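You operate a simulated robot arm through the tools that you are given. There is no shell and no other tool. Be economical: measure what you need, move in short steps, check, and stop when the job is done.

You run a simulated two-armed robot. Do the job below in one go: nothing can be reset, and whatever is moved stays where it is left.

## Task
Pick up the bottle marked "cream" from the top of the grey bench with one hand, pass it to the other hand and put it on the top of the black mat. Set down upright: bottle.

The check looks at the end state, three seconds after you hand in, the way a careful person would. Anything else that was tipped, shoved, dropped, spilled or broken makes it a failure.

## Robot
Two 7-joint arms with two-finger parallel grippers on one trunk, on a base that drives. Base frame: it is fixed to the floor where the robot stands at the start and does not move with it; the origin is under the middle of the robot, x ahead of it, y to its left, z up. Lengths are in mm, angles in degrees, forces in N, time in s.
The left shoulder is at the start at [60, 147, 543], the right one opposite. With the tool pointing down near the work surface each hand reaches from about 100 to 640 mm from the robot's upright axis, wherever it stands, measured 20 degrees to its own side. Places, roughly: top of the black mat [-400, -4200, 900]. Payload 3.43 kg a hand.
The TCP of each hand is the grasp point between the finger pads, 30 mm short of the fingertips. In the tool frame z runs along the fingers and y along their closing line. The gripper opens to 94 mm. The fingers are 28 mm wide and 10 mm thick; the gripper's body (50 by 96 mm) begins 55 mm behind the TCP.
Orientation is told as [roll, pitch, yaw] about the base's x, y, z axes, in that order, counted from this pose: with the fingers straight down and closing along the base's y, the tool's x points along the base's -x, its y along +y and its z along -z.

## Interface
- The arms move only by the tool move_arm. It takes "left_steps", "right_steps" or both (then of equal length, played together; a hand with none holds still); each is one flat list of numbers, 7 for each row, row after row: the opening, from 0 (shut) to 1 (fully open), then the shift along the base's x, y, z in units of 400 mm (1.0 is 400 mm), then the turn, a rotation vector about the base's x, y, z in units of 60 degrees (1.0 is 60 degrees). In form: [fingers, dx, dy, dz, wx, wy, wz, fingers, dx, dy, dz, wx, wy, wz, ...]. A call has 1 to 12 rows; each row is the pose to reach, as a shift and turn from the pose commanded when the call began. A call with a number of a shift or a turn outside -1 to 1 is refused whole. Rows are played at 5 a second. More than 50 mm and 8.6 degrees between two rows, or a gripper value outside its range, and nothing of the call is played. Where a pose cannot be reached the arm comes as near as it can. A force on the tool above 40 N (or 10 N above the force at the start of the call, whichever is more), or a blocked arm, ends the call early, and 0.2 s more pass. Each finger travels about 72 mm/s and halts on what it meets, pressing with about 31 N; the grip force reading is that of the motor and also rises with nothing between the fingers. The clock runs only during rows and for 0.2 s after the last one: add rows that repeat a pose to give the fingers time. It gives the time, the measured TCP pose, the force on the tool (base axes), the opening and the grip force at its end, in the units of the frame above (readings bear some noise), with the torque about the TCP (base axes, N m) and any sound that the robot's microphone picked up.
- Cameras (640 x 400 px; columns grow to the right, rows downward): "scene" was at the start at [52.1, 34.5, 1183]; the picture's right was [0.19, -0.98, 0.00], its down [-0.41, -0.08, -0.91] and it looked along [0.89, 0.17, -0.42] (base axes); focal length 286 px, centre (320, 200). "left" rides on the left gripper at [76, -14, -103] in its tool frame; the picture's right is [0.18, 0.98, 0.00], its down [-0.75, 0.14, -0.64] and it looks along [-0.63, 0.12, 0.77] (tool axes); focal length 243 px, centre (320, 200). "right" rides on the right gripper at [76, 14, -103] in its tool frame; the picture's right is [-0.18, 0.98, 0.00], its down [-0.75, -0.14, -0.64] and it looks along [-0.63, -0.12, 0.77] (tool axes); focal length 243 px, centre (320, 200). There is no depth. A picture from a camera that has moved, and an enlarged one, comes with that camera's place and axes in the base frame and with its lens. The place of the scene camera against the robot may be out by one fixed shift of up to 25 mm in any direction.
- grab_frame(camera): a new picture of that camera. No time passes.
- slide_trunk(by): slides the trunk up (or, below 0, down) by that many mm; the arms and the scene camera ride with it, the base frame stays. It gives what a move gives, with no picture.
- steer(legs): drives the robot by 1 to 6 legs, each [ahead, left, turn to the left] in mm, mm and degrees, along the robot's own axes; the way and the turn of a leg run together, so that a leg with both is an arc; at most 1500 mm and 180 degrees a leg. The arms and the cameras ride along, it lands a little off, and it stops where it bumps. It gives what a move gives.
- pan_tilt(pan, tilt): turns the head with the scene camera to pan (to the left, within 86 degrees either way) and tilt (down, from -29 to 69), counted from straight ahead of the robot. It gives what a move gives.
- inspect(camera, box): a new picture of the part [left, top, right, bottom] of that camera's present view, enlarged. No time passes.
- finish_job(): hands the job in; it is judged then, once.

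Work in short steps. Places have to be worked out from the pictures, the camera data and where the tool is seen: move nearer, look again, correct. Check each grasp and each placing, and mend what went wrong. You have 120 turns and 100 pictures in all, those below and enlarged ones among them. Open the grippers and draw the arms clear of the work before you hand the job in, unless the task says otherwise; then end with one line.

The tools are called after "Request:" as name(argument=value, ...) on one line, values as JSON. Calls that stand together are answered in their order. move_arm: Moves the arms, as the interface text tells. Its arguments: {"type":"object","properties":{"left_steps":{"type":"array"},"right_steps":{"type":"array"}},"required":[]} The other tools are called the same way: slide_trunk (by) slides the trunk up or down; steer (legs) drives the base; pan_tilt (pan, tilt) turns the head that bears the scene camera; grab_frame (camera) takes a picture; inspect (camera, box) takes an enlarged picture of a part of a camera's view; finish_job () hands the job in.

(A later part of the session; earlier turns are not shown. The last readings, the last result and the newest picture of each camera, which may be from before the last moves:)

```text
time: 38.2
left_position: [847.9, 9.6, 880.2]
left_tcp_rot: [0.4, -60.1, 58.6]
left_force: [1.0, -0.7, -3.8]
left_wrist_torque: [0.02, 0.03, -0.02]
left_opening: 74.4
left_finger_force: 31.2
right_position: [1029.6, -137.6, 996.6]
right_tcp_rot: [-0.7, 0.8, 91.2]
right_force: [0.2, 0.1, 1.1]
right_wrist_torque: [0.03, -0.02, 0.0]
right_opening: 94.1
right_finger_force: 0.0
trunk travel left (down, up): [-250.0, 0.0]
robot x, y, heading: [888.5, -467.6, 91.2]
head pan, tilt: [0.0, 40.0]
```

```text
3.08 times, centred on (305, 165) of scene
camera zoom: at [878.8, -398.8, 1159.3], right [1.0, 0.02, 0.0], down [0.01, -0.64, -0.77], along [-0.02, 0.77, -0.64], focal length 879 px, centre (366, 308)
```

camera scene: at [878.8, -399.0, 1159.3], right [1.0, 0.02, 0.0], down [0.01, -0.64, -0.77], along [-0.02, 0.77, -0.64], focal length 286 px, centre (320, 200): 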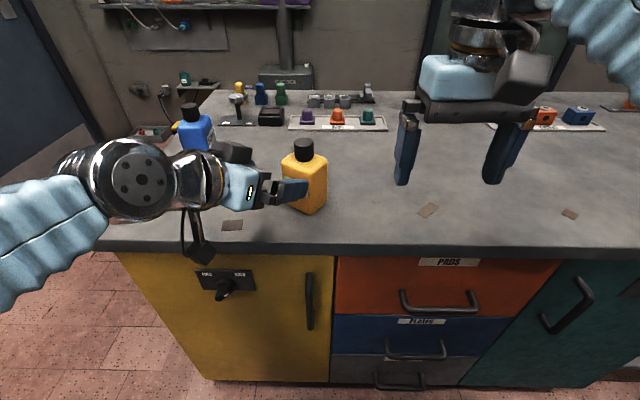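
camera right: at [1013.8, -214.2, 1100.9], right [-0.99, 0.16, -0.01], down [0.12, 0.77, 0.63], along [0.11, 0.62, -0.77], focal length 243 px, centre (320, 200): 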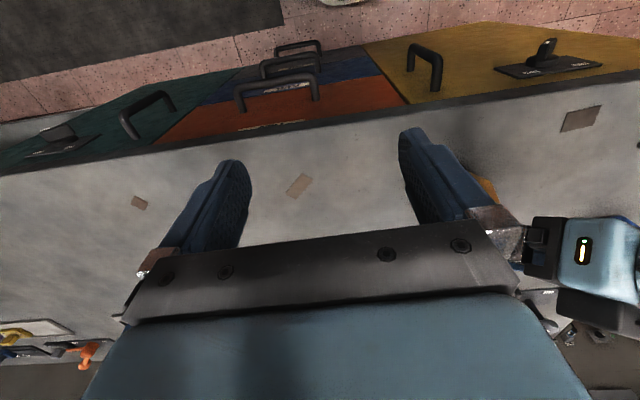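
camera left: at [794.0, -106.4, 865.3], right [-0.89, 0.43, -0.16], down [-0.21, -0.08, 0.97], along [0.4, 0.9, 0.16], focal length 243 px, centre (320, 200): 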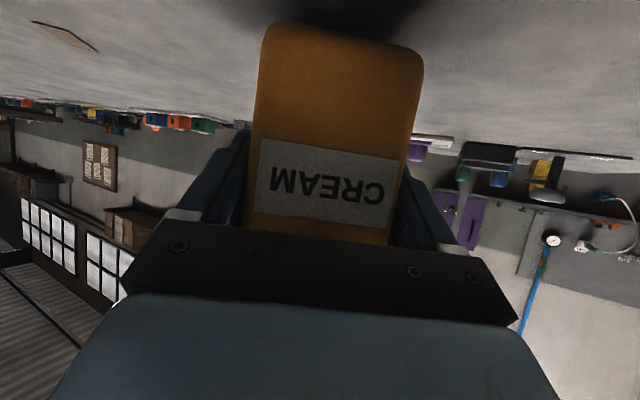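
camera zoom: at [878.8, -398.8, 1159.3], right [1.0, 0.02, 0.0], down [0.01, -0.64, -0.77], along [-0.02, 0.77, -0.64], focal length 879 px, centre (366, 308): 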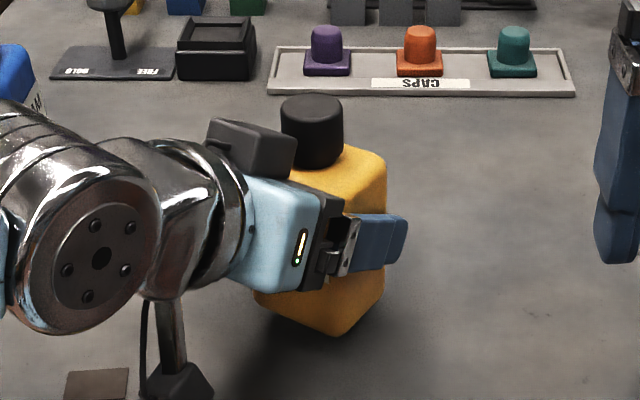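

The bottle is firmly held (weight 4 N, no slip) about 14 mm above the bench. Next the right hand. Its earlier target was out of reach, so a small probing move will show where its commanded pose is.

Request:
move_arm(right_steps=[1, 0, 0, -0.05, 0, 0, 0, 1, 0, 0, -0.05, 0, 0, 0])

```text
time: 38.8
left_position: [847.3, 10.5, 880.8]
left_tcp_rot: [0.4, -60.0, 58.6]
left_force: [-0.1, -0.2, -3.8]
left_wrist_torque: [-0.02, -0.02, -0.02]
left_opening: 74.3
left_finger_force: 31.5
right_position: [1027.6, -138.5, 976.1]
right_tcp_rot: [0.1, -0.1, 91.2]
right_force: [-0.2, 0.0, 0.7]
right_wrist_torque: [0.02, 0.02, -0.02]
right_opening: 93.9
right_finger_force: 0.1
trunk travel left (down, up): [-250.0, 0.0]
robot x, y, heading: [889.0, -471.6, 91.5]
head pan, tilt: [0.0, 40.0]
```

The commanded pose follows the measured one, good. I'll bring the right hand round to the far-right side of the bottle, yawing to heading 59° and keeping the fingertips above the cap, and see what height it reaches.

Request:
move_arm(right_steps=[1, -0.049, 0.077, 0.03, 0, 0, -0.077, 1, -0.098, 0.155, 0.03, 0, 0, -0.154, 1, -0.147, 0.232, 0.03, 0, 0, -0.231, 1, -0.197, 0.31, 0.03, 0, 0, -0.308, 1, -0.246, 0.387, 0.03, 0, 0, -0.386, 1, -0.295, 0.465, 0.03, 0, 0, -0.463, 1, -0.345, 0.5425, 0.03, 0, 0, -0.54, 1, -0.345, 0.5425, 0.03, 0, 0, -0.54])

Request:
grab_frame(camera="scene")

Request:
grab_frame(camera="right")

```text
time: 40.6
left_position: [848.0, 9.6, 880.1]
left_tcp_rot: [0.3, -60.0, 58.8]
left_force: [-0.8, 0.1, -4.6]
left_wrist_torque: [-0.03, 0.0, -0.01]
left_opening: 74.4
left_finger_force: 30.5
right_position: [933.1, -15.7, 969.2]
right_tcp_rot: [0.2, -0.2, 58.6]
right_force: [0.6, 0.0, -0.2]
right_wrist_torque: [-0.02, -0.03, 0.01]
right_opening: 94.1
right_finger_force: 0.2
right hand out of reach, approached as far as the arm can: row 3, 4, 5, 6, 7, 8
trunk travel left (down, up): [-250.0, 0.0]
robot x, y, heading: [886.1, -469.8, 91.2]
head pan, tilt: [0.0, 40.0]
```

```text
63 pictures are left
camera scene: at [878.4, -398.4, 1159.3], right [1.0, 0.02, 0.0], down [0.01, -0.64, -0.77], along [-0.02, 0.77, -0.64], focal length 286 px, centre (320, 200)
```

scene: 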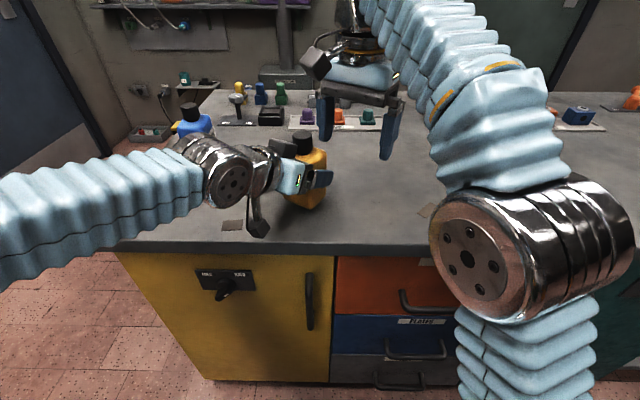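

```text
62 pictures are left
camera right: at [879.8, -73.3, 1072.0], right [-0.74, 0.67, 0.0], down [0.51, 0.57, 0.64], along [0.43, 0.48, -0.76], focal length 243 px, centre (320, 200)
```

right: 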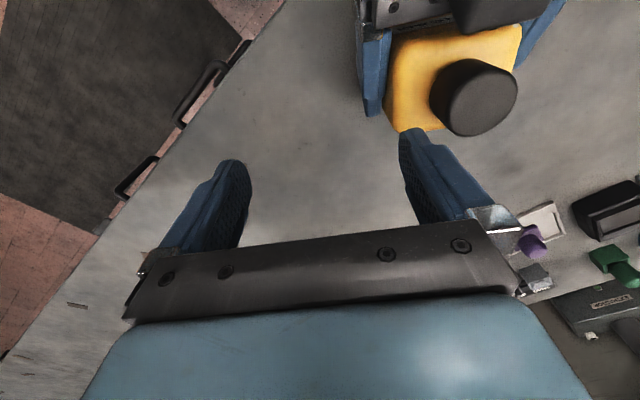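

The right arm is at its reach limit there (y≈-16, z 969). I'll bring the bottle 85 mm nearer to the robot, slowly, with the left hand.

Request:
move_arm(left_steps=[0, 0.005, -0.03, 0, 0, 0, 0, 0, 0.01, -0.06, 0, 0, 0, 0, 0, 0.015, -0.09, 0, 0, 0, 0, 0, 0.02, -0.12, 0, 0, 0, 0, 0, 0.025, -0.15, 0, 0, 0, 0, 0, 0.03, -0.18, 0, 0, 0, 0, 0, 0.035, -0.21, 0, 0, 0, 0, 0, 0.035, -0.21, 0, 0, 0, 0])

Request:
grab_frame(camera="right")

Request:
grab_frame(camera="left")

```text
time: 42.4
left_position: [861.1, -73.5, 879.8]
left_tcp_rot: [0.4, -60.0, 58.8]
left_force: [0.8, 0.2, -3.7]
left_wrist_torque: [-0.01, 0.04, 0.0]
left_opening: 74.5
left_finger_force: 30.7
right_position: [933.9, -15.1, 970.4]
right_tcp_rot: [0.2, -0.2, 58.8]
right_force: [0.2, -0.9, -0.2]
right_wrist_torque: [-0.02, 0.0, 0.0]
right_opening: 94.2
right_finger_force: 0.1
trunk travel left (down, up): [-250.0, 0.0]
robot x, y, heading: [887.9, -470.3, 91.1]
head pan, tilt: [0.0, 40.0]
```

```text
61 pictures are left
camera right: at [880.2, -74.1, 1072.4], right [-0.75, 0.67, 0.0], down [0.51, 0.57, 0.64], along [0.43, 0.48, -0.76], focal length 243 px, centre (320, 200)
```

right: 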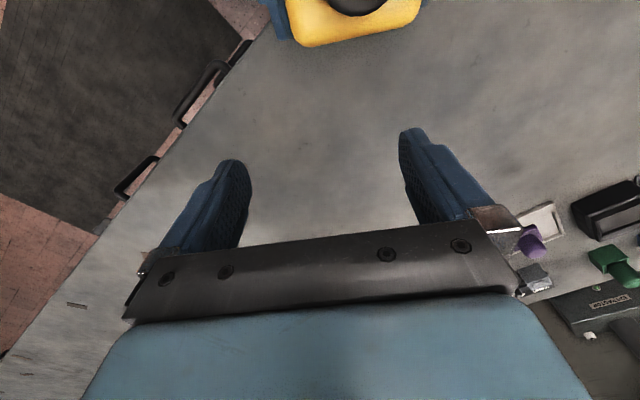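

```text
60 pictures are left
camera left: at [807.8, -189.9, 865.0], right [-0.89, 0.43, -0.16], down [-0.21, -0.08, 0.97], along [0.4, 0.9, 0.16], focal length 243 px, centre (320, 200)
```

left: 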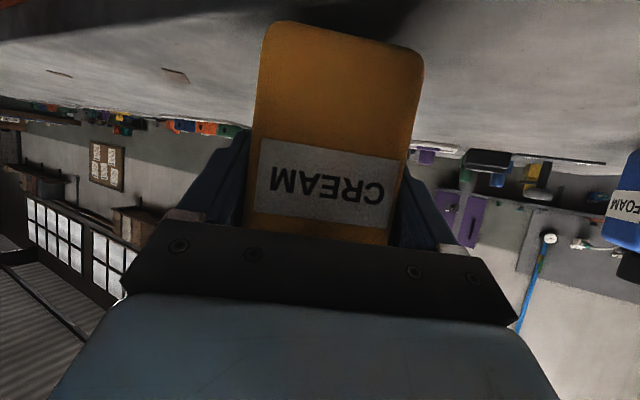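

No slip; the cap is at ≈(860,-75), top z≈947. I'll line the right hand up on the far side of the cap so it can slide back over it with the fingers straddling.

Request:
move_arm(right_steps=[1, -0.042, 0.005, -0.016, 0, 0, 0, 1, -0.085, 0.01, -0.032, 0, 0, 0, 1, -0.085, 0.01, -0.032, 0, 0, 0])

Request:
grab_frame(camera="right")

Request:
inspect(camera="scene", box=[200, 60, 440, 260])

```text
time: 43.2
left_position: [861.4, -73.4, 879.9]
left_tcp_rot: [0.4, -60.1, 58.6]
left_force: [-0.2, -0.1, -3.9]
left_wrist_torque: [0.01, 0.04, 0.01]
left_opening: 74.3
left_finger_force: 31.0
right_position: [899.0, -10.0, 956.8]
right_tcp_rot: [0.0, -0.1, 58.7]
right_force: [-0.3, 0.2, -0.5]
right_wrist_torque: [0.0, 0.0, -0.01]
right_opening: 93.9
right_finger_force: 0.1
trunk travel left (down, up): [-250.0, 0.0]
robot x, y, heading: [886.7, -473.6, 91.1]
head pan, tilt: [0.0, 40.0]
```

```text
59 pictures are left
camera right: at [846.5, -68.3, 1059.6], right [-0.75, 0.67, 0.0], down [0.51, 0.57, 0.64], along [0.43, 0.48, -0.77], focal length 243 px, centre (320, 200)
```

right: 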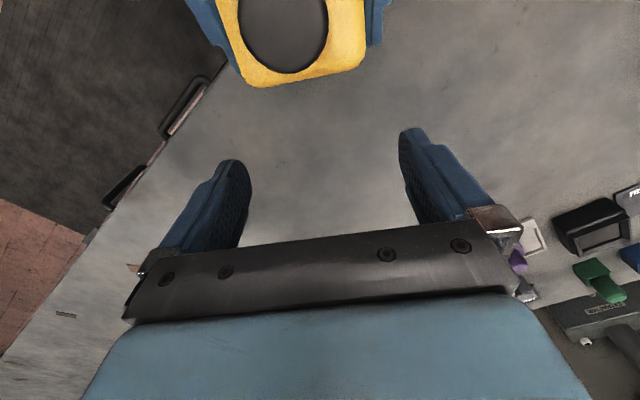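

```text
2.00 times, centred on (320, 160) of scene
camera zoom: at [878.7, -398.7, 1159.3], right [1.0, 0.02, 0.0], down [0.01, -0.64, -0.77], along [-0.02, 0.77, -0.64], focal length 571 px, centre (320, 280)
```

zoom: 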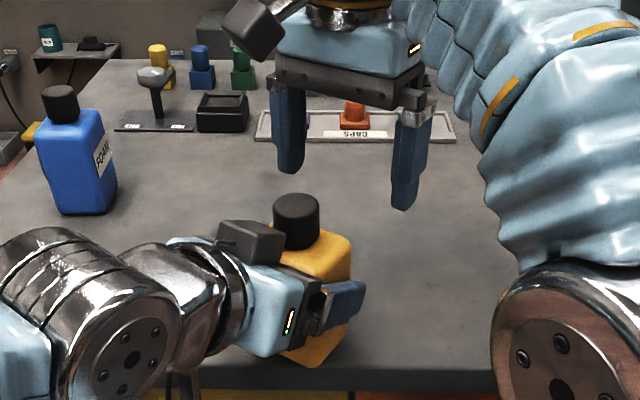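

The view shows clear passage, and the cap refines to (862,-73). I'll slide the right hand back over the cap, fingers straddling it, tips above the shoulder.

Request:
move_arm(right_steps=[1, -0.023, -0.039, 0, 0, 0, 0, 1, -0.046, -0.079, 0, 0, 0, 0, 1, -0.07, -0.118, -0.004, 0, 0, 0, 1, -0.0925, -0.1575, -0.008, 0, 0, 0, 1, -0.0925, -0.1575, -0.008, 0, 0, 0])

Request:
grab_frame(camera="right")

Request:
inspect(camera="scene", box=[200, 60, 440, 260])

```text
time: 44.4
left_position: [860.7, -73.3, 879.8]
left_tcp_rot: [0.4, -60.0, 58.7]
left_force: [-0.9, -0.3, -5.0]
left_wrist_torque: [0.0, 0.0, 0.01]
left_opening: 74.3
left_finger_force: 30.9
right_position: [862.5, -71.2, 952.5]
right_tcp_rot: [0.1, -0.1, 58.8]
right_force: [-0.4, -0.1, -0.6]
right_wrist_torque: [0.0, -0.02, 0.02]
right_opening: 93.8
right_finger_force: 0.1
trunk travel left (down, up): [-250.0, 0.0]
robot x, y, heading: [888.2, -470.6, 91.3]
head pan, tilt: [0.0, 40.0]
```

```text
57 pictures are left
camera right: at [809.3, -129.3, 1055.9], right [-0.74, 0.67, 0.0], down [0.51, 0.57, 0.64], along [0.43, 0.48, -0.77], focal length 243 px, centre (320, 200)
```

right: 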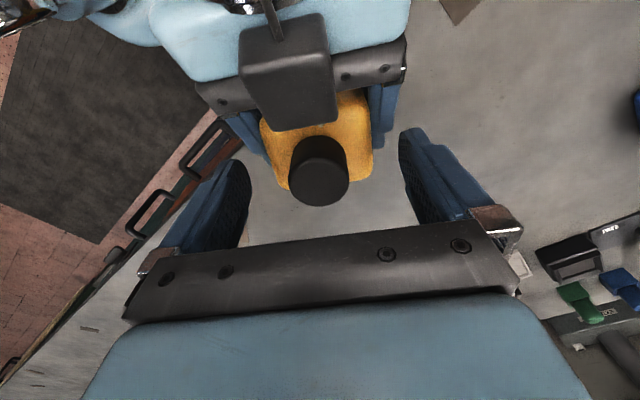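

```text
2.00 times, centred on (320, 160) of scene
camera zoom: at [878.8, -398.9, 1159.3], right [1.0, 0.02, 0.0], down [0.01, -0.64, -0.77], along [-0.02, 0.77, -0.64], focal length 571 px, centre (320, 280)
```

zoom: 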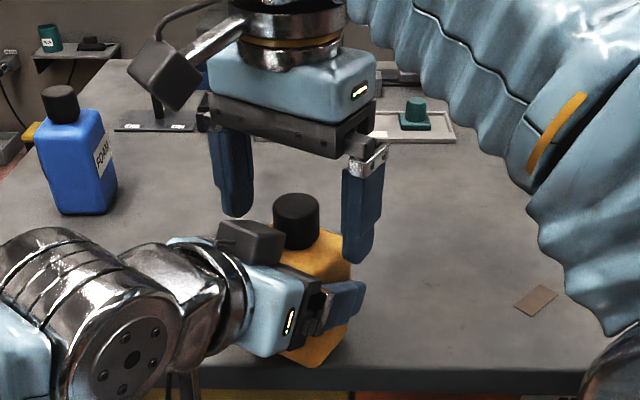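

Checking the geometry: the cap centre lies on the right tool's axis (row ≈182 versus 181 expected), and the cap top is about 5 mm below the TCP. I'll close the right gripper on the cap.

Request:
move_arm(right_steps=[0.7, 0, 0, 0, 0, 0, 0, 0.5, 0, 0, 0, 0, 0, 0, 0.3, 0, 0, 0, 0, 0, 0, 0, 0, 0, 0, 0, 0, 0, 0, 0, 0, 0, 0, 0, 0, 0, 0, 0, 0, 0, 0, 0])

Request:
grab_frame(camera="right")

Request:
inspect(camera="scene", box=[200, 60, 440, 260])

```text
time: 45.8
left_position: [861.4, -73.0, 879.9]
left_tcp_rot: [0.3, -59.9, 58.8]
left_force: [-7.4, 5.5, -2.5]
left_wrist_torque: [-0.31, -0.51, -0.1]
left_opening: 74.5
left_finger_force: 31.2
right_position: [862.2, -72.0, 954.0]
right_tcp_rot: [0.0, -0.1, 58.9]
right_force: [7.1, -5.7, 0.1]
right_wrist_torque: [-0.12, -0.03, 0.14]
right_opening: 34.5
right_finger_force: 30.7
trunk travel left (down, up): [-250.0, 0.0]
robot x, y, heading: [885.4, -472.7, 91.2]
head pan, tilt: [0.0, 40.0]
```

```text
55 pictures are left
camera right: at [809.6, -129.2, 1056.0], right [-0.74, 0.67, 0.0], down [0.51, 0.57, 0.64], along [0.43, 0.48, -0.77], focal length 243 px, centre (320, 200)
```

right: 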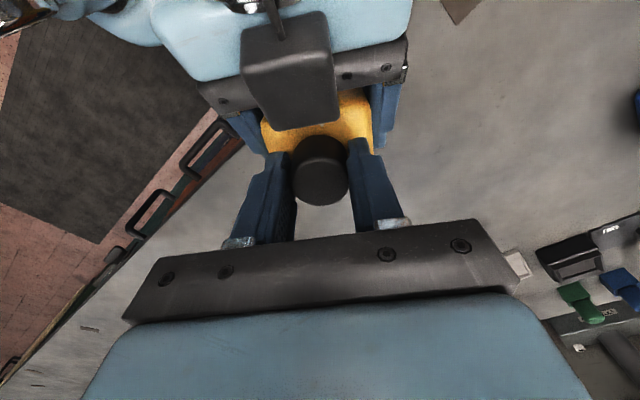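

```text
2.00 times, centred on (320, 160) of scene
camera zoom: at [878.8, -398.8, 1159.3], right [1.0, 0.02, 0.0], down [0.01, -0.64, -0.77], along [-0.02, 0.77, -0.64], focal length 571 px, centre (320, 280)
```

zoom: 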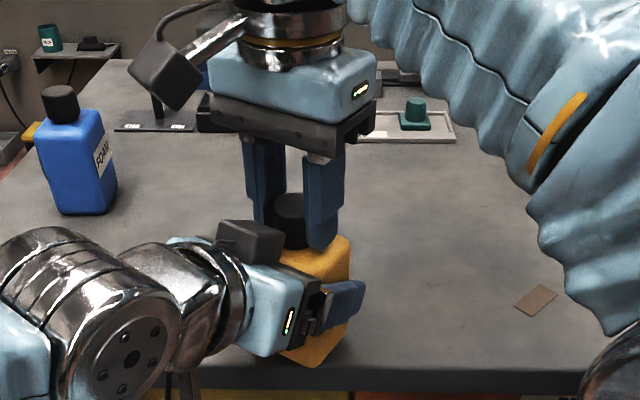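

The right hand has the cap (34.5 mm). I'll open the left and watch whether the right carries the bottle.

Request:
move_arm(left_steps=[0.85, 0, 0, 0, 0, 0, 0, 1, 0, 0, 0, 0, 0, 0, 1, 0, 0, 0, 0, 0, 0])

Request:
grab_frame(camera="left")

Request:
inspect(camera="scene", box=[200, 60, 440, 260])

```text
time: 46.6
left_position: [862.9, -74.5, 879.4]
left_tcp_rot: [0.3, -60.0, 58.7]
left_force: [-0.9, -0.4, 0.6]
left_wrist_torque: [-0.03, -0.03, 0.04]
left_opening: 94.0
left_finger_force: 0.0
right_position: [862.6, -70.4, 953.6]
right_tcp_rot: [0.0, 0.0, 58.8]
right_force: [0.0, 1.3, 0.2]
right_wrist_torque: [0.01, -0.01, 0.0]
right_opening: 34.5
right_finger_force: 31.5
trunk travel left (down, up): [-250.0, 0.0]
robot x, y, heading: [890.4, -472.1, 91.1]
head pan, tilt: [0.0, 40.0]
```

```text
53 pictures are left
camera left: at [807.8, -189.7, 865.0], right [-0.89, 0.43, -0.16], down [-0.21, -0.08, 0.97], along [0.4, 0.9, 0.16], focal length 243 px, centre (320, 200)
```

left: 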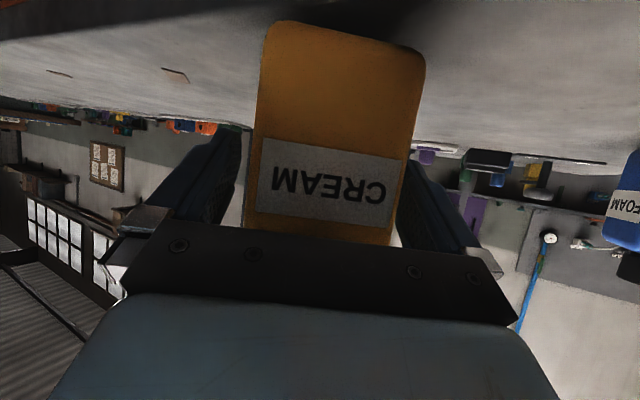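

```text
2.00 times, centred on (320, 160) of scene
camera zoom: at [878.8, -398.8, 1159.3], right [1.0, 0.02, 0.0], down [0.01, -0.64, -0.77], along [-0.02, 0.77, -0.64], focal length 571 px, centre (320, 280)
```

zoom: 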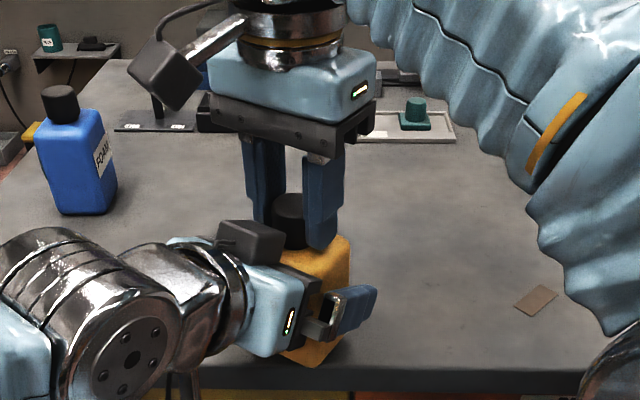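

The bottle hasn't moved, though the right hand's load reads about 0. I'll withdraw the left hand along its axis a little and re-read.

Request:
move_arm(left_steps=[1, -0.011, -0.018, 0.0125, 0, 0, 0, 1, -0.022, -0.037, 0.025, 0, 0, 0, 1, -0.05, -0.083, 0.055, 0, 0, 0, 1, -0.078, -0.13, 0.085, 0, 0, 0, 1, -0.107, -0.178, 0.12, 0, 0, 0])

Request:
grab_frame(camera="left")

Request:
inspect(camera="scene", box=[200, 60, 440, 260])

```text
time: 47.8
left_position: [819.6, -145.9, 928.5]
left_tcp_rot: [0.4, -60.0, 58.8]
left_force: [1.0, 0.1, -0.3]
left_wrist_torque: [0.0, 0.01, 0.0]
left_opening: 93.9
left_finger_force: 0.0
right_position: [862.2, -70.3, 951.6]
right_tcp_rot: [0.1, -0.1, 58.9]
right_force: [-0.1, 1.0, -0.7]
right_wrist_torque: [0.01, 0.01, -0.03]
right_opening: 30.8
right_finger_force: 31.0
trunk travel left (down, up): [-250.0, 0.0]
robot x, y, heading: [889.0, -473.4, 91.4]
head pan, tilt: [0.0, 40.0]
```

```text
51 pictures are left
camera left: at [765.3, -262.1, 914.2], right [-0.89, 0.43, -0.16], down [-0.21, -0.08, 0.97], along [0.4, 0.9, 0.16], focal length 243 px, centre (320, 200)
```

left: 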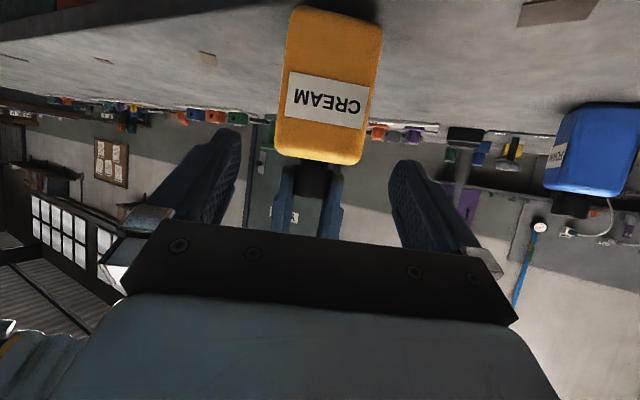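

```text
2.00 times, centred on (320, 160) of scene
camera zoom: at [878.9, -398.7, 1159.3], right [1.0, 0.02, 0.0], down [0.01, -0.64, -0.77], along [-0.02, 0.77, -0.64], focal length 571 px, centre (320, 280)
```

zoom: 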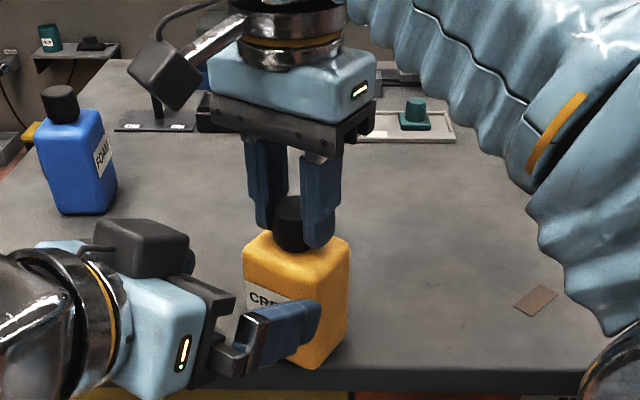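

The right grip reading fell from 34.5 to 30.8: the cap tapers and the bottle is sliding out of that grip. I'll check whether the bottle now rests on the bench.

Request:
inspect(camera="scene", box=[280, 140, 400, 260])

Request:
grab_frame(camera="right")

Request:
inspect(camera="left", box=[240, 0, 440, 200])

```text
3.33 times, centred on (340, 200) of scene
camera zoom: at [878.9, -398.7, 1159.3], right [1.0, 0.02, 0.0], down [0.01, -0.64, -0.77], along [-0.02, 0.77, -0.64], focal length 952 px, centre (253, 200)
```

zoom: 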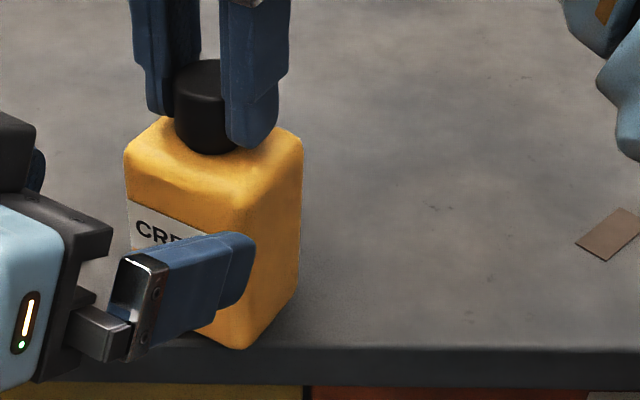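

```text
48 pictures are left
camera right: at [809.4, -129.1, 1055.9], right [-0.75, 0.67, 0.0], down [0.51, 0.57, 0.64], along [0.43, 0.48, -0.77], focal length 243 px, centre (320, 200)
```

right: 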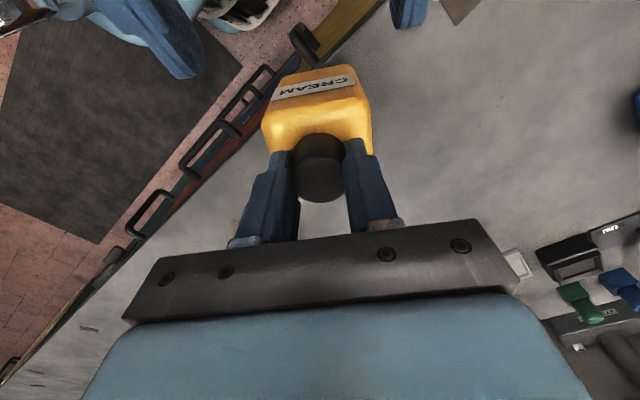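

```text
2.00 times, centred on (340, 100) of left
camera zoom: at [765.3, -262.1, 914.2], right [-0.89, 0.43, -0.16], down [-0.21, -0.08, 0.97], along [0.4, 0.9, 0.16], focal length 485 px, centre (280, 400)
```

zoom: 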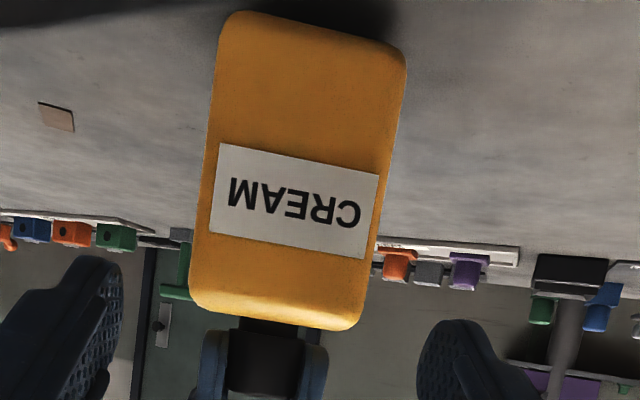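

The readings are ambiguous: only about 3 mm of slip is visible, but the load reads zero. To be safe I'll bring the left hand back in, lower on the body this time, before doing anything with the right.

Request:
move_arm(left_steps=[1, 0, 0, -0.04, 0, 0, 0, 1, 0, 0, -0.0825, 0, 0, 0, 1, 0.026, 0.047, -0.113, 0, 0, 0, 1, 0.052, 0.094, -0.144, 0, 0, 0, 1, 0.078, 0.141, -0.175, 0, 0, 0, 1, 0.105, 0.188, -0.206, 0, 0, 0, 1, 0.105, 0.188, -0.206, 0, 0, 0])

Request:
grab_frame(camera="left")

Request:
inspect(camera="scene", box=[280, 140, 400, 260])

```text
time: 49.4
left_position: [860.1, -68.8, 844.9]
left_tcp_rot: [0.5, -60.0, 58.8]
left_force: [-0.6, -0.3, 0.7]
left_wrist_torque: [-0.02, 0.02, 0.0]
left_opening: 94.0
left_finger_force: 0.0
right_position: [862.3, -70.6, 951.7]
right_tcp_rot: [-0.1, -0.1, 58.8]
right_force: [0.0, -0.2, -0.8]
right_wrist_torque: [0.0, -0.03, 0.02]
right_opening: 30.7
right_finger_force: 31.4
trunk travel left (down, up): [-250.0, 0.0]
robot x, y, heading: [889.6, -471.5, 91.4]
head pan, tilt: [0.0, 40.0]
```

```text
46 pictures are left
camera left: at [806.3, -185.9, 830.5], right [-0.89, 0.43, -0.16], down [-0.21, -0.08, 0.97], along [0.4, 0.9, 0.16], focal length 243 px, centre (320, 200)
```

left: 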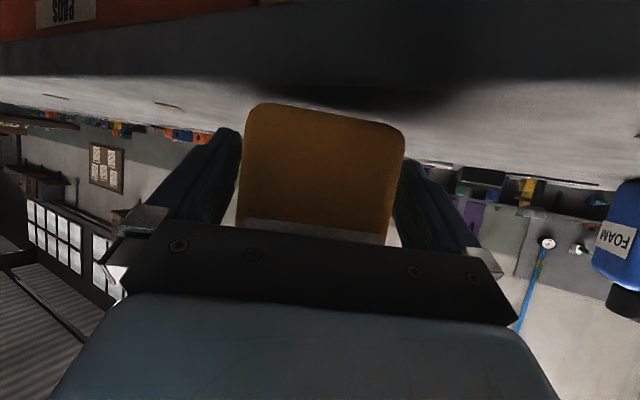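

```text
3.33 times, centred on (340, 200) of scene
camera zoom: at [878.8, -398.7, 1159.3], right [1.0, 0.02, 0.0], down [0.01, -0.64, -0.77], along [-0.02, 0.77, -0.64], focal length 952 px, centre (253, 200)
```

zoom: 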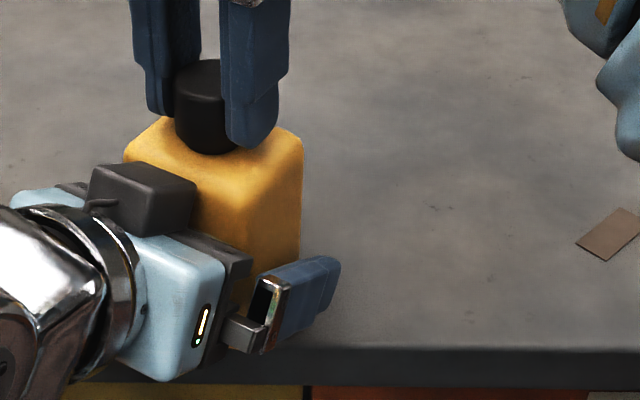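

From the wrist view the bottle's bottom is about 8–10 mm above the bench, so the right does hold it, only weakly by the cap. I'll grip low with the left now, then move the right to a proper body grip.

Request:
move_arm(left_steps=[0.8, 0, 0, 0, 0, 0, 0, 0.6, 0, 0, 0, 0, 0, 0, 0.3, 0, 0, 0, 0, 0, 0, 0, 0, 0, 0, 0, 0, 0, 0, 0, 0, 0, 0, 0, 0])

Request:
grab_frame(camera="left")

```text
time: 50.6
left_position: [860.5, -70.3, 845.9]
left_tcp_rot: [0.6, -60.0, 58.3]
left_force: [20.8, -12.0, -1.6]
left_wrist_torque: [0.89, 1.13, 0.12]
left_opening: 74.4
left_finger_force: 30.8
right_position: [861.2, -70.3, 952.6]
right_tcp_rot: [0.3, -0.1, 58.9]
right_force: [-20.9, 12.8, 2.7]
right_wrist_torque: [0.46, 1.17, -0.13]
right_opening: 30.7
right_finger_force: 30.9
trunk travel left (down, up): [-250.0, 0.0]
robot x, y, heading: [890.8, -475.3, 91.1]
head pan, tilt: [0.0, 40.0]
```

```text
44 pictures are left
camera left: at [806.6, -186.5, 830.4], right [-0.89, 0.43, -0.15], down [-0.21, -0.08, 0.97], along [0.41, 0.9, 0.16], focal length 243 px, centre (320, 200)
```

left: 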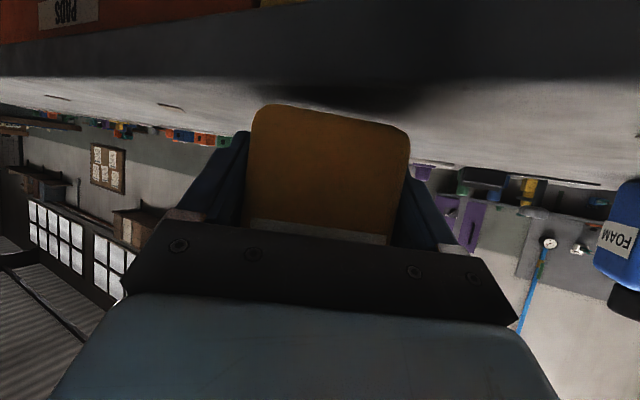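

Both hold now, with some internal side load. I'll open the right fully, shift it 8 mm forward and descend over the body, tips staying just above the left's fingers.

Request:
move_arm(right_steps=[0.5, 0, 0, 0, 0, 0, 0, 0.8, 0, 0, 0, 0, 0, 0, 1, 0, 0, 0, 0, 0, 0, 1, 0, 0, 0, 0, 0, 0])

Request:
grab_frame(camera="right")

Request:
grab_frame(camera="left")

```text
time: 51.6
left_position: [859.4, -70.0, 844.6]
left_tcp_rot: [0.4, -60.0, 58.7]
left_force: [0.8, 1.2, 0.3]
left_wrist_torque: [0.01, -0.01, -0.03]
left_opening: 74.2
left_finger_force: 31.0
right_position: [862.4, -70.5, 952.5]
right_tcp_rot: [-0.1, -0.1, 58.8]
right_force: [0.2, -0.2, -0.7]
right_wrist_torque: [-0.01, 0.0, -0.01]
right_opening: 94.0
right_finger_force: 0.0
trunk travel left (down, up): [-250.0, 0.0]
robot x, y, heading: [889.8, -474.4, 91.2]
head pan, tilt: [0.0, 40.0]
```

```text
43 pictures are left
camera right: at [809.4, -129.1, 1056.0], right [-0.75, 0.67, 0.0], down [0.51, 0.57, 0.64], along [0.43, 0.48, -0.77], focal length 243 px, centre (320, 200)
```

right: 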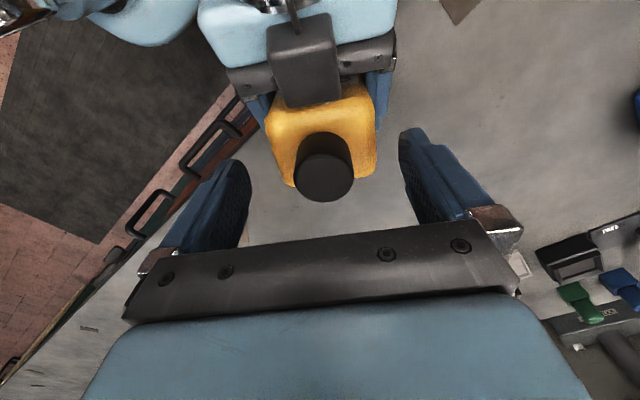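

```text
42 pictures are left
camera left: at [806.1, -186.1, 830.6], right [-0.89, 0.43, -0.16], down [-0.21, -0.08, 0.97], along [0.4, 0.9, 0.16], focal length 243 px, centre (320, 200)
```

left: 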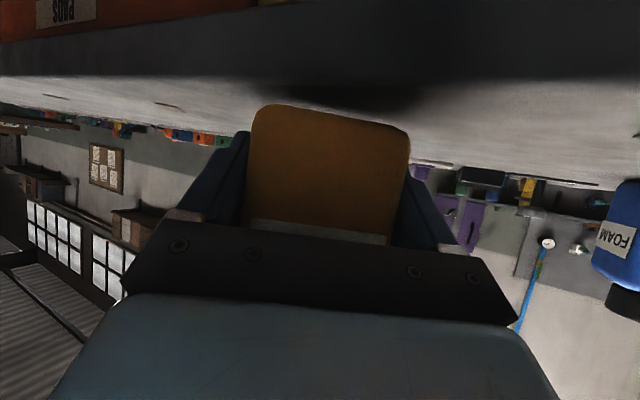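

Both hands read zero vertical load, so the bottle is standing on the bench. I'll lift it 20 mm with the left (true in-hand pass), check the load, then lower the right onto the body.

Request:
move_arm(left_steps=[0, 0, 0, 0.012, 0, 0, 0, 0, 0, 0, 0.025, 0, 0, 0, 0, 0, 0, 0.038, 0, 0, 0, 0, 0, 0, 0.05, 0, 0, 0, 0, 0, 0, 0.05, 0, 0, 0])

Request:
grab_frame(camera="left")

```text
time: 52.8
left_position: [860.4, -71.1, 865.6]
left_tcp_rot: [0.4, -60.1, 58.7]
left_force: [0.0, 0.6, -4.2]
left_wrist_torque: [-0.02, 0.02, 0.02]
left_opening: 74.3
left_finger_force: 31.6
right_position: [862.1, -71.1, 953.3]
right_tcp_rot: [0.1, -0.1, 58.8]
right_force: [-0.1, 0.1, -0.1]
right_wrist_torque: [0.01, -0.01, 0.05]
right_opening: 94.2
right_finger_force: 0.0
trunk travel left (down, up): [-250.0, 0.0]
robot x, y, heading: [887.5, -476.6, 91.1]
head pan, tilt: [0.0, 40.0]
```

```text
41 pictures are left
camera left: at [806.2, -186.6, 851.1], right [-0.89, 0.43, -0.16], down [-0.21, -0.08, 0.97], along [0.4, 0.9, 0.16], focal length 243 px, centre (320, 200)
```

left: 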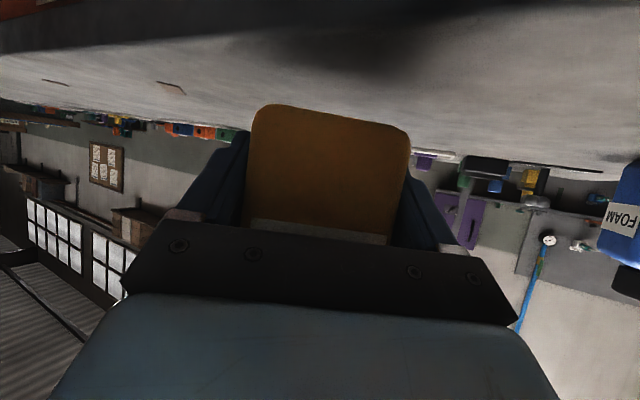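

The load is now -4.2 N, so the bottle is properly lifted. I'll lower the right hand over the body.

Request:
move_arm(right_steps=[1, 0.006, 0.02, 0, 0, 0, 0, 1, 0.006, 0.02, -0.03, 0, 0, 0, 1, 0.006, 0.02, -0.055, 0, 0, 0, 1, 0.006, 0.02, -0.08, 0, 0, 0, 1, 0.006, 0.02, -0.08, 0, 0, 0])

Request:
grab_frame(camera="right")

Request:
inspect(camera="scene", box=[250, 100, 400, 240])

```text
time: 54.0
left_position: [859.7, -70.0, 865.6]
left_tcp_rot: [0.4, -60.1, 58.8]
left_force: [0.1, -0.3, -4.6]
left_wrist_torque: [0.0, -0.01, 0.03]
left_opening: 74.3
left_finger_force: 30.9
right_position: [865.2, -63.7, 922.3]
right_tcp_rot: [0.1, -0.1, 58.9]
right_force: [1.2, 0.0, 0.3]
right_wrist_torque: [-0.02, -0.01, -0.02]
right_opening: 93.9
right_finger_force: 0.1
trunk travel left (down, up): [-250.0, 0.0]
robot x, y, heading: [889.1, -472.1, 91.1]
head pan, tilt: [0.0, 40.0]
```

```text
40 pictures are left
camera right: at [811.3, -121.5, 1025.1], right [-0.75, 0.67, 0.0], down [0.51, 0.57, 0.64], along [0.43, 0.48, -0.77], focal length 243 px, centre (320, 200)
```

right: 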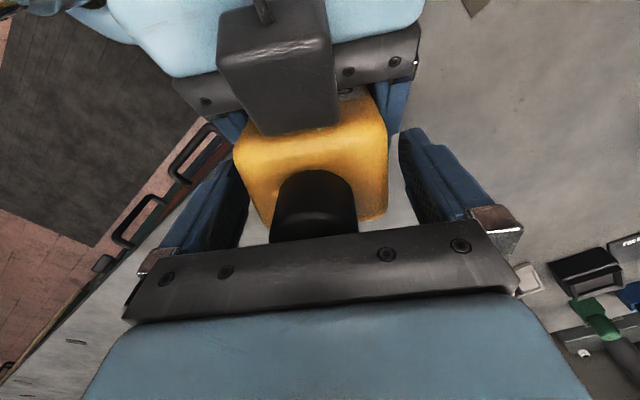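

```text
2.86 times, centred on (325, 170) of scene
camera zoom: at [878.8, -398.8, 1159.3], right [1.0, 0.02, 0.0], down [0.01, -0.64, -0.77], along [-0.02, 0.77, -0.64], focal length 816 px, centre (306, 286)
```

zoom: 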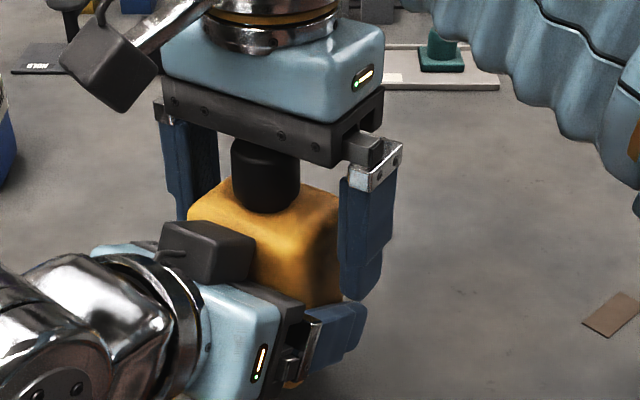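

The right fingers straddle the upper body just above the left's fingers. I'll close the right.

Request:
move_arm(right_steps=[0.85, 0, 0, 0, 0, 0, 0, 0.7, 0, 0, 0, 0, 0, 0, 0.4, 0, 0, 0, 0, 0, 0, 0, 0, 0, 0, 0, 0, 0, 0, 0, 0, 0, 0, 0, 0])

Request:
grab_frame(camera="right")

```text
time: 55.2
left_position: [860.1, -69.0, 865.2]
left_tcp_rot: [0.3, -59.9, 58.8]
left_force: [-4.7, 2.7, -3.1]
left_wrist_torque: [-0.11, -0.17, -0.09]
left_opening: 74.1
left_finger_force: 30.9
right_position: [865.0, -63.2, 921.2]
right_tcp_rot: [-0.1, -0.1, 58.8]
right_force: [3.9, -3.1, 0.2]
right_wrist_torque: [-0.03, -0.07, 0.15]
right_opening: 74.4
right_finger_force: 31.1
trunk travel left (down, up): [-250.0, 0.0]
robot x, y, heading: [887.3, -473.7, 91.2]
head pan, tilt: [0.0, 40.0]
```

```text
38 pictures are left
camera right: at [811.3, -121.5, 1025.1], right [-0.75, 0.67, 0.0], down [0.51, 0.57, 0.64], along [0.43, 0.48, -0.77], focal length 243 px, centre (320, 200)
```

right: 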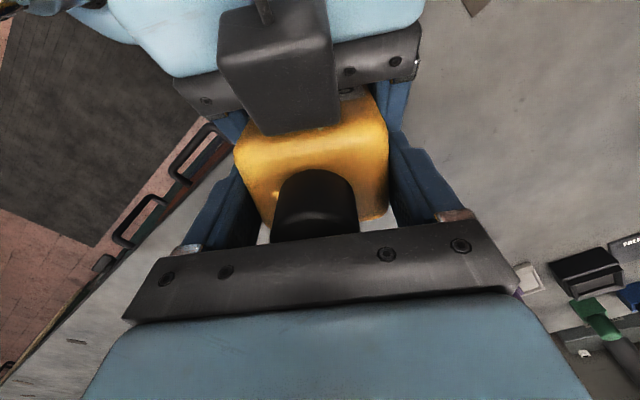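

The right grips at 74.4 mm, the full body width. Now I release the left and read the right's load.

Request:
move_arm(left_steps=[0.85, 0, 0, 0, 0, 0, 0, 1, 0, 0, 0, 0, 0, 0, 1, 0, 0, 0, 0, 0, 0])

Request:
grab_frame(camera="left")

```text
time: 56.0
left_position: [860.4, -70.7, 865.7]
left_tcp_rot: [0.3, -60.0, 58.7]
left_force: [-1.1, 0.2, -0.1]
left_wrist_torque: [0.04, 0.03, 0.01]
left_opening: 94.3
left_finger_force: 0.1
right_position: [864.2, -63.4, 921.2]
right_tcp_rot: [0.1, -0.1, 58.8]
right_force: [0.2, 0.3, 0.9]
right_wrist_torque: [0.07, -0.04, 0.0]
right_opening: 74.4
right_finger_force: 31.4
trunk travel left (down, up): [-250.0, 0.0]
robot x, y, heading: [888.7, -470.7, 91.2]
head pan, tilt: [0.0, 40.0]
```

```text
37 pictures are left
camera left: at [806.2, -186.6, 851.0], right [-0.89, 0.43, -0.16], down [-0.21, -0.08, 0.97], along [0.4, 0.9, 0.16], focal length 243 px, centre (320, 200)
```

left: 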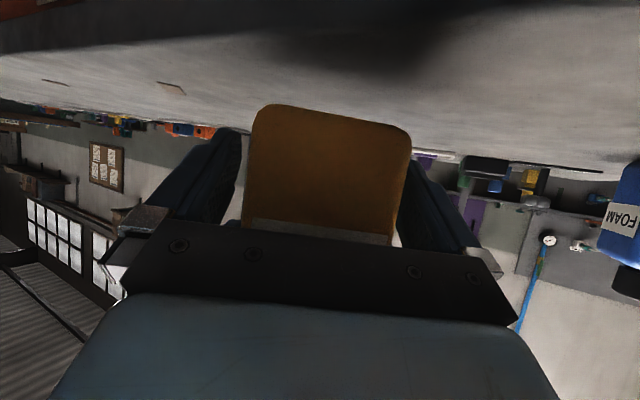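

The bottle stays put in the air with the left open. I'll withdraw the left along its axis and lift the right a little to confirm the hold.

Request:
move_arm(left_steps=[1, -0.022, -0.037, 0.025, 0, 0, 0, 1, -0.05, -0.083, 0.055, 0, 0, 0, 1, -0.078, -0.13, 0.085, 0, 0, 0, 1, -0.107, -0.178, 0.12, 0, 0, 0, 1, -0.15, -0.25, 0.15, 0, 0, 0, 1, -0.15, -0.25, 0.15, 0, 0, 0])

Request:
move_arm(right_steps=[0, 0, 0, 0.012, 0, 0, 0, 0, 0, 0, 0.025, 0, 0, 0, 0, 0, 0, 0.038, 0, 0, 0, 0, 0, 0, 0.05, 0, 0, 0, 0, 0, 0, 0.05, 0, 0, 0])

Request:
grab_frame(camera="left")

Request:
grab_frame(camera="right")

```text
time: 57.4
left_position: [801.1, -168.8, 927.1]
left_tcp_rot: [0.4, -60.1, 58.7]
left_force: [-0.6, -0.2, 0.1]
left_wrist_torque: [0.01, 0.03, 0.03]
left_opening: 94.1
left_finger_force: 0.0
right_position: [863.2, -63.9, 922.4]
right_tcp_rot: [0.1, -0.1, 58.8]
right_force: [-0.6, 0.3, -0.4]
right_wrist_torque: [0.03, -0.02, 0.03]
right_opening: 74.3
right_finger_force: 31.0
trunk travel left (down, up): [-250.0, 0.0]
robot x, y, heading: [884.9, -470.5, 91.4]
head pan, tilt: [0.0, 40.0]
```

```text
time: 58.6
left_position: [801.7, -169.4, 926.2]
left_tcp_rot: [0.4, -60.0, 58.7]
left_force: [0.3, -1.0, -0.2]
left_wrist_torque: [-0.01, 0.02, 0.01]
left_opening: 94.0
left_finger_force: 0.2
right_position: [864.0, -63.1, 943.2]
right_tcp_rot: [0.1, -0.1, 58.9]
right_force: [-0.5, -0.2, -3.4]
right_wrist_torque: [0.01, 0.01, 0.01]
right_opening: 74.4
right_finger_force: 30.6
trunk travel left (down, up): [-250.0, 0.0]
robot x, y, heading: [887.9, -475.2, 91.2]
head pan, tilt: [0.0, 40.0]
```

```text
36 pictures are left
camera left: at [747.7, -285.6, 912.1], right [-0.89, 0.43, -0.16], down [-0.21, -0.08, 0.97], along [0.4, 0.9, 0.16], focal length 243 px, centre (320, 200)
```

left: 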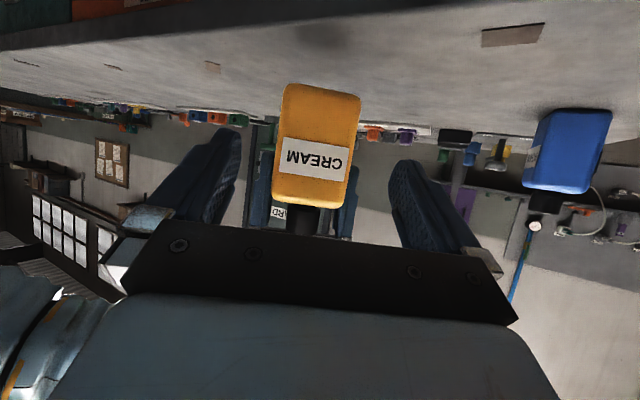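

```text
35 pictures are left
camera right: at [811.7, -120.4, 1045.4], right [-0.75, 0.67, 0.0], down [0.51, 0.57, 0.64], along [0.43, 0.48, -0.77], focal length 243 px, centre (320, 200)
```

right: 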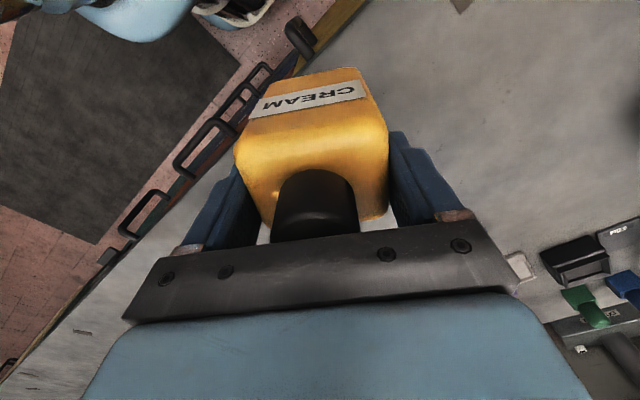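

The right hand holds the bottle firmly by the body (-3.4 N, unchanged in view). Next I back away from the bench before turning, and check the hold.

Request:
steer(legs=[[-350, 0, 0]])

Request:
move_arm(right_steps=[0, 0.02, -0.05, 0.03, 0, 0, 0, 0, 0.04, -0.1, 0.06, 0, 0, 0, 0, 0.06, -0.15, 0.09, 0, 0, 0, 0, 0.08, -0.2, 0.12, 0, 0, 0, 0, 0.1, -0.25, 0.15, 0, 0, 0, 0, 0.1, -0.25, 0.15, 0, 0, 0])

Request:
grab_frame(camera="right")

```text
time: 60.9
left_position: [808.5, -524.8, 926.4]
left_tcp_rot: [0.5, -60.0, 58.9]
left_force: [0.1, 0.8, 0.0]
left_wrist_torque: [0.01, -0.01, 0.0]
left_opening: 93.6
left_finger_force: 0.0
right_position: [872.2, -418.0, 943.0]
right_tcp_rot: [0.1, -0.1, 58.8]
right_force: [-1.0, 0.3, -3.7]
right_wrist_torque: [0.03, -0.04, 0.0]
right_opening: 74.4
right_finger_force: 31.1
trunk travel left (down, up): [-250.0, 0.0]
robot x, y, heading: [895.3, -822.9, 91.5]
head pan, tilt: [0.0, 40.0]
```

```text
time: 62.3
left_position: [808.8, -525.4, 926.7]
left_tcp_rot: [0.5, -59.8, 58.7]
left_force: [-1.8, -13.7, -4.2]
left_wrist_torque: [-0.05, 0.22, -0.82]
left_opening: 93.8
left_finger_force: 0.0
right_position: [907.7, -509.7, 993.6]
right_tcp_rot: [-0.6, 0.1, 58.9]
right_force: [1.7, 13.6, -0.8]
right_wrist_torque: [0.94, -0.03, -0.5]
right_opening: 74.3
right_finger_force: 30.9
right hand out of reach, approached as far as the arm can: row 5
trunk travel left (down, up): [-250.0, 0.0]
robot x, y, heading: [896.5, -827.7, 91.4]
head pan, tilt: [0.0, 40.0]
```

```text
34 pictures are left
camera right: at [853.6, -566.5, 1097.1], right [-0.75, 0.67, -0.01], down [0.5, 0.58, 0.64], along [0.43, 0.47, -0.77], focal length 243 px, centre (320, 200)
```

right: 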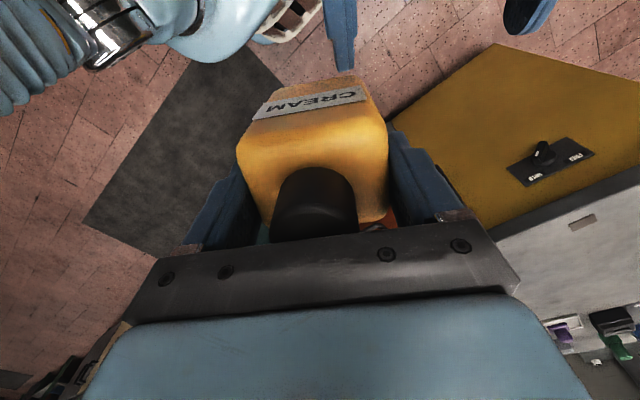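

The bottle touched the left hand's finger (13 N). I'll move the left hand away, back-left.

Request:
move_arm(left_steps=[1, -0.03, -0.05, 0, 0, 0, 0, 1, -0.1, -0.08, 0, 0, 0, 0, 1, -0.2, -0.08, 0, 0, 0, 0, 1, -0.3, -0.08, 0, 0, 0, 0, 1, -0.3, -0.08, 0, 0, 0, 0])

Request:
grab_frame(camera="left")

Request:
grab_frame(camera="right")

```text
time: 63.5
left_position: [690.7, -561.4, 928.1]
left_tcp_rot: [0.5, -60.0, 58.9]
left_force: [0.3, 0.8, 0.2]
left_wrist_torque: [0.0, -0.01, 0.0]
left_opening: 93.9
left_finger_force: 0.0
right_position: [906.8, -508.4, 994.3]
right_tcp_rot: [-0.8, 0.3, 59.0]
right_force: [0.5, -0.7, -4.4]
right_wrist_torque: [0.02, -0.03, 0.02]
right_opening: 74.4
right_finger_force: 30.6
trunk travel left (down, up): [-250.0, 0.0]
robot x, y, heading: [896.8, -827.6, 91.1]
head pan, tilt: [0.0, 40.0]
```

```text
33 pictures are left
camera left: at [635.3, -676.8, 913.4], right [-0.89, 0.43, -0.16], down [-0.21, -0.08, 0.97], along [0.4, 0.9, 0.16], focal length 243 px, centre (320, 200)
```

left: 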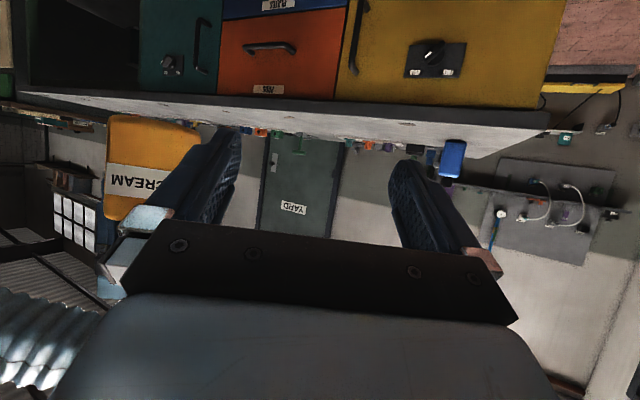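

```text
32 pictures are left
camera right: at [853.3, -566.7, 1096.9], right [-0.75, 0.66, -0.01], down [0.5, 0.58, 0.64], along [0.43, 0.47, -0.77], focal length 243 px, centre (320, 200)
```

right: 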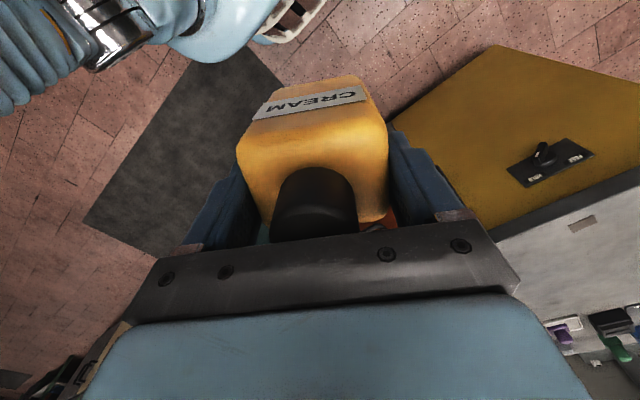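

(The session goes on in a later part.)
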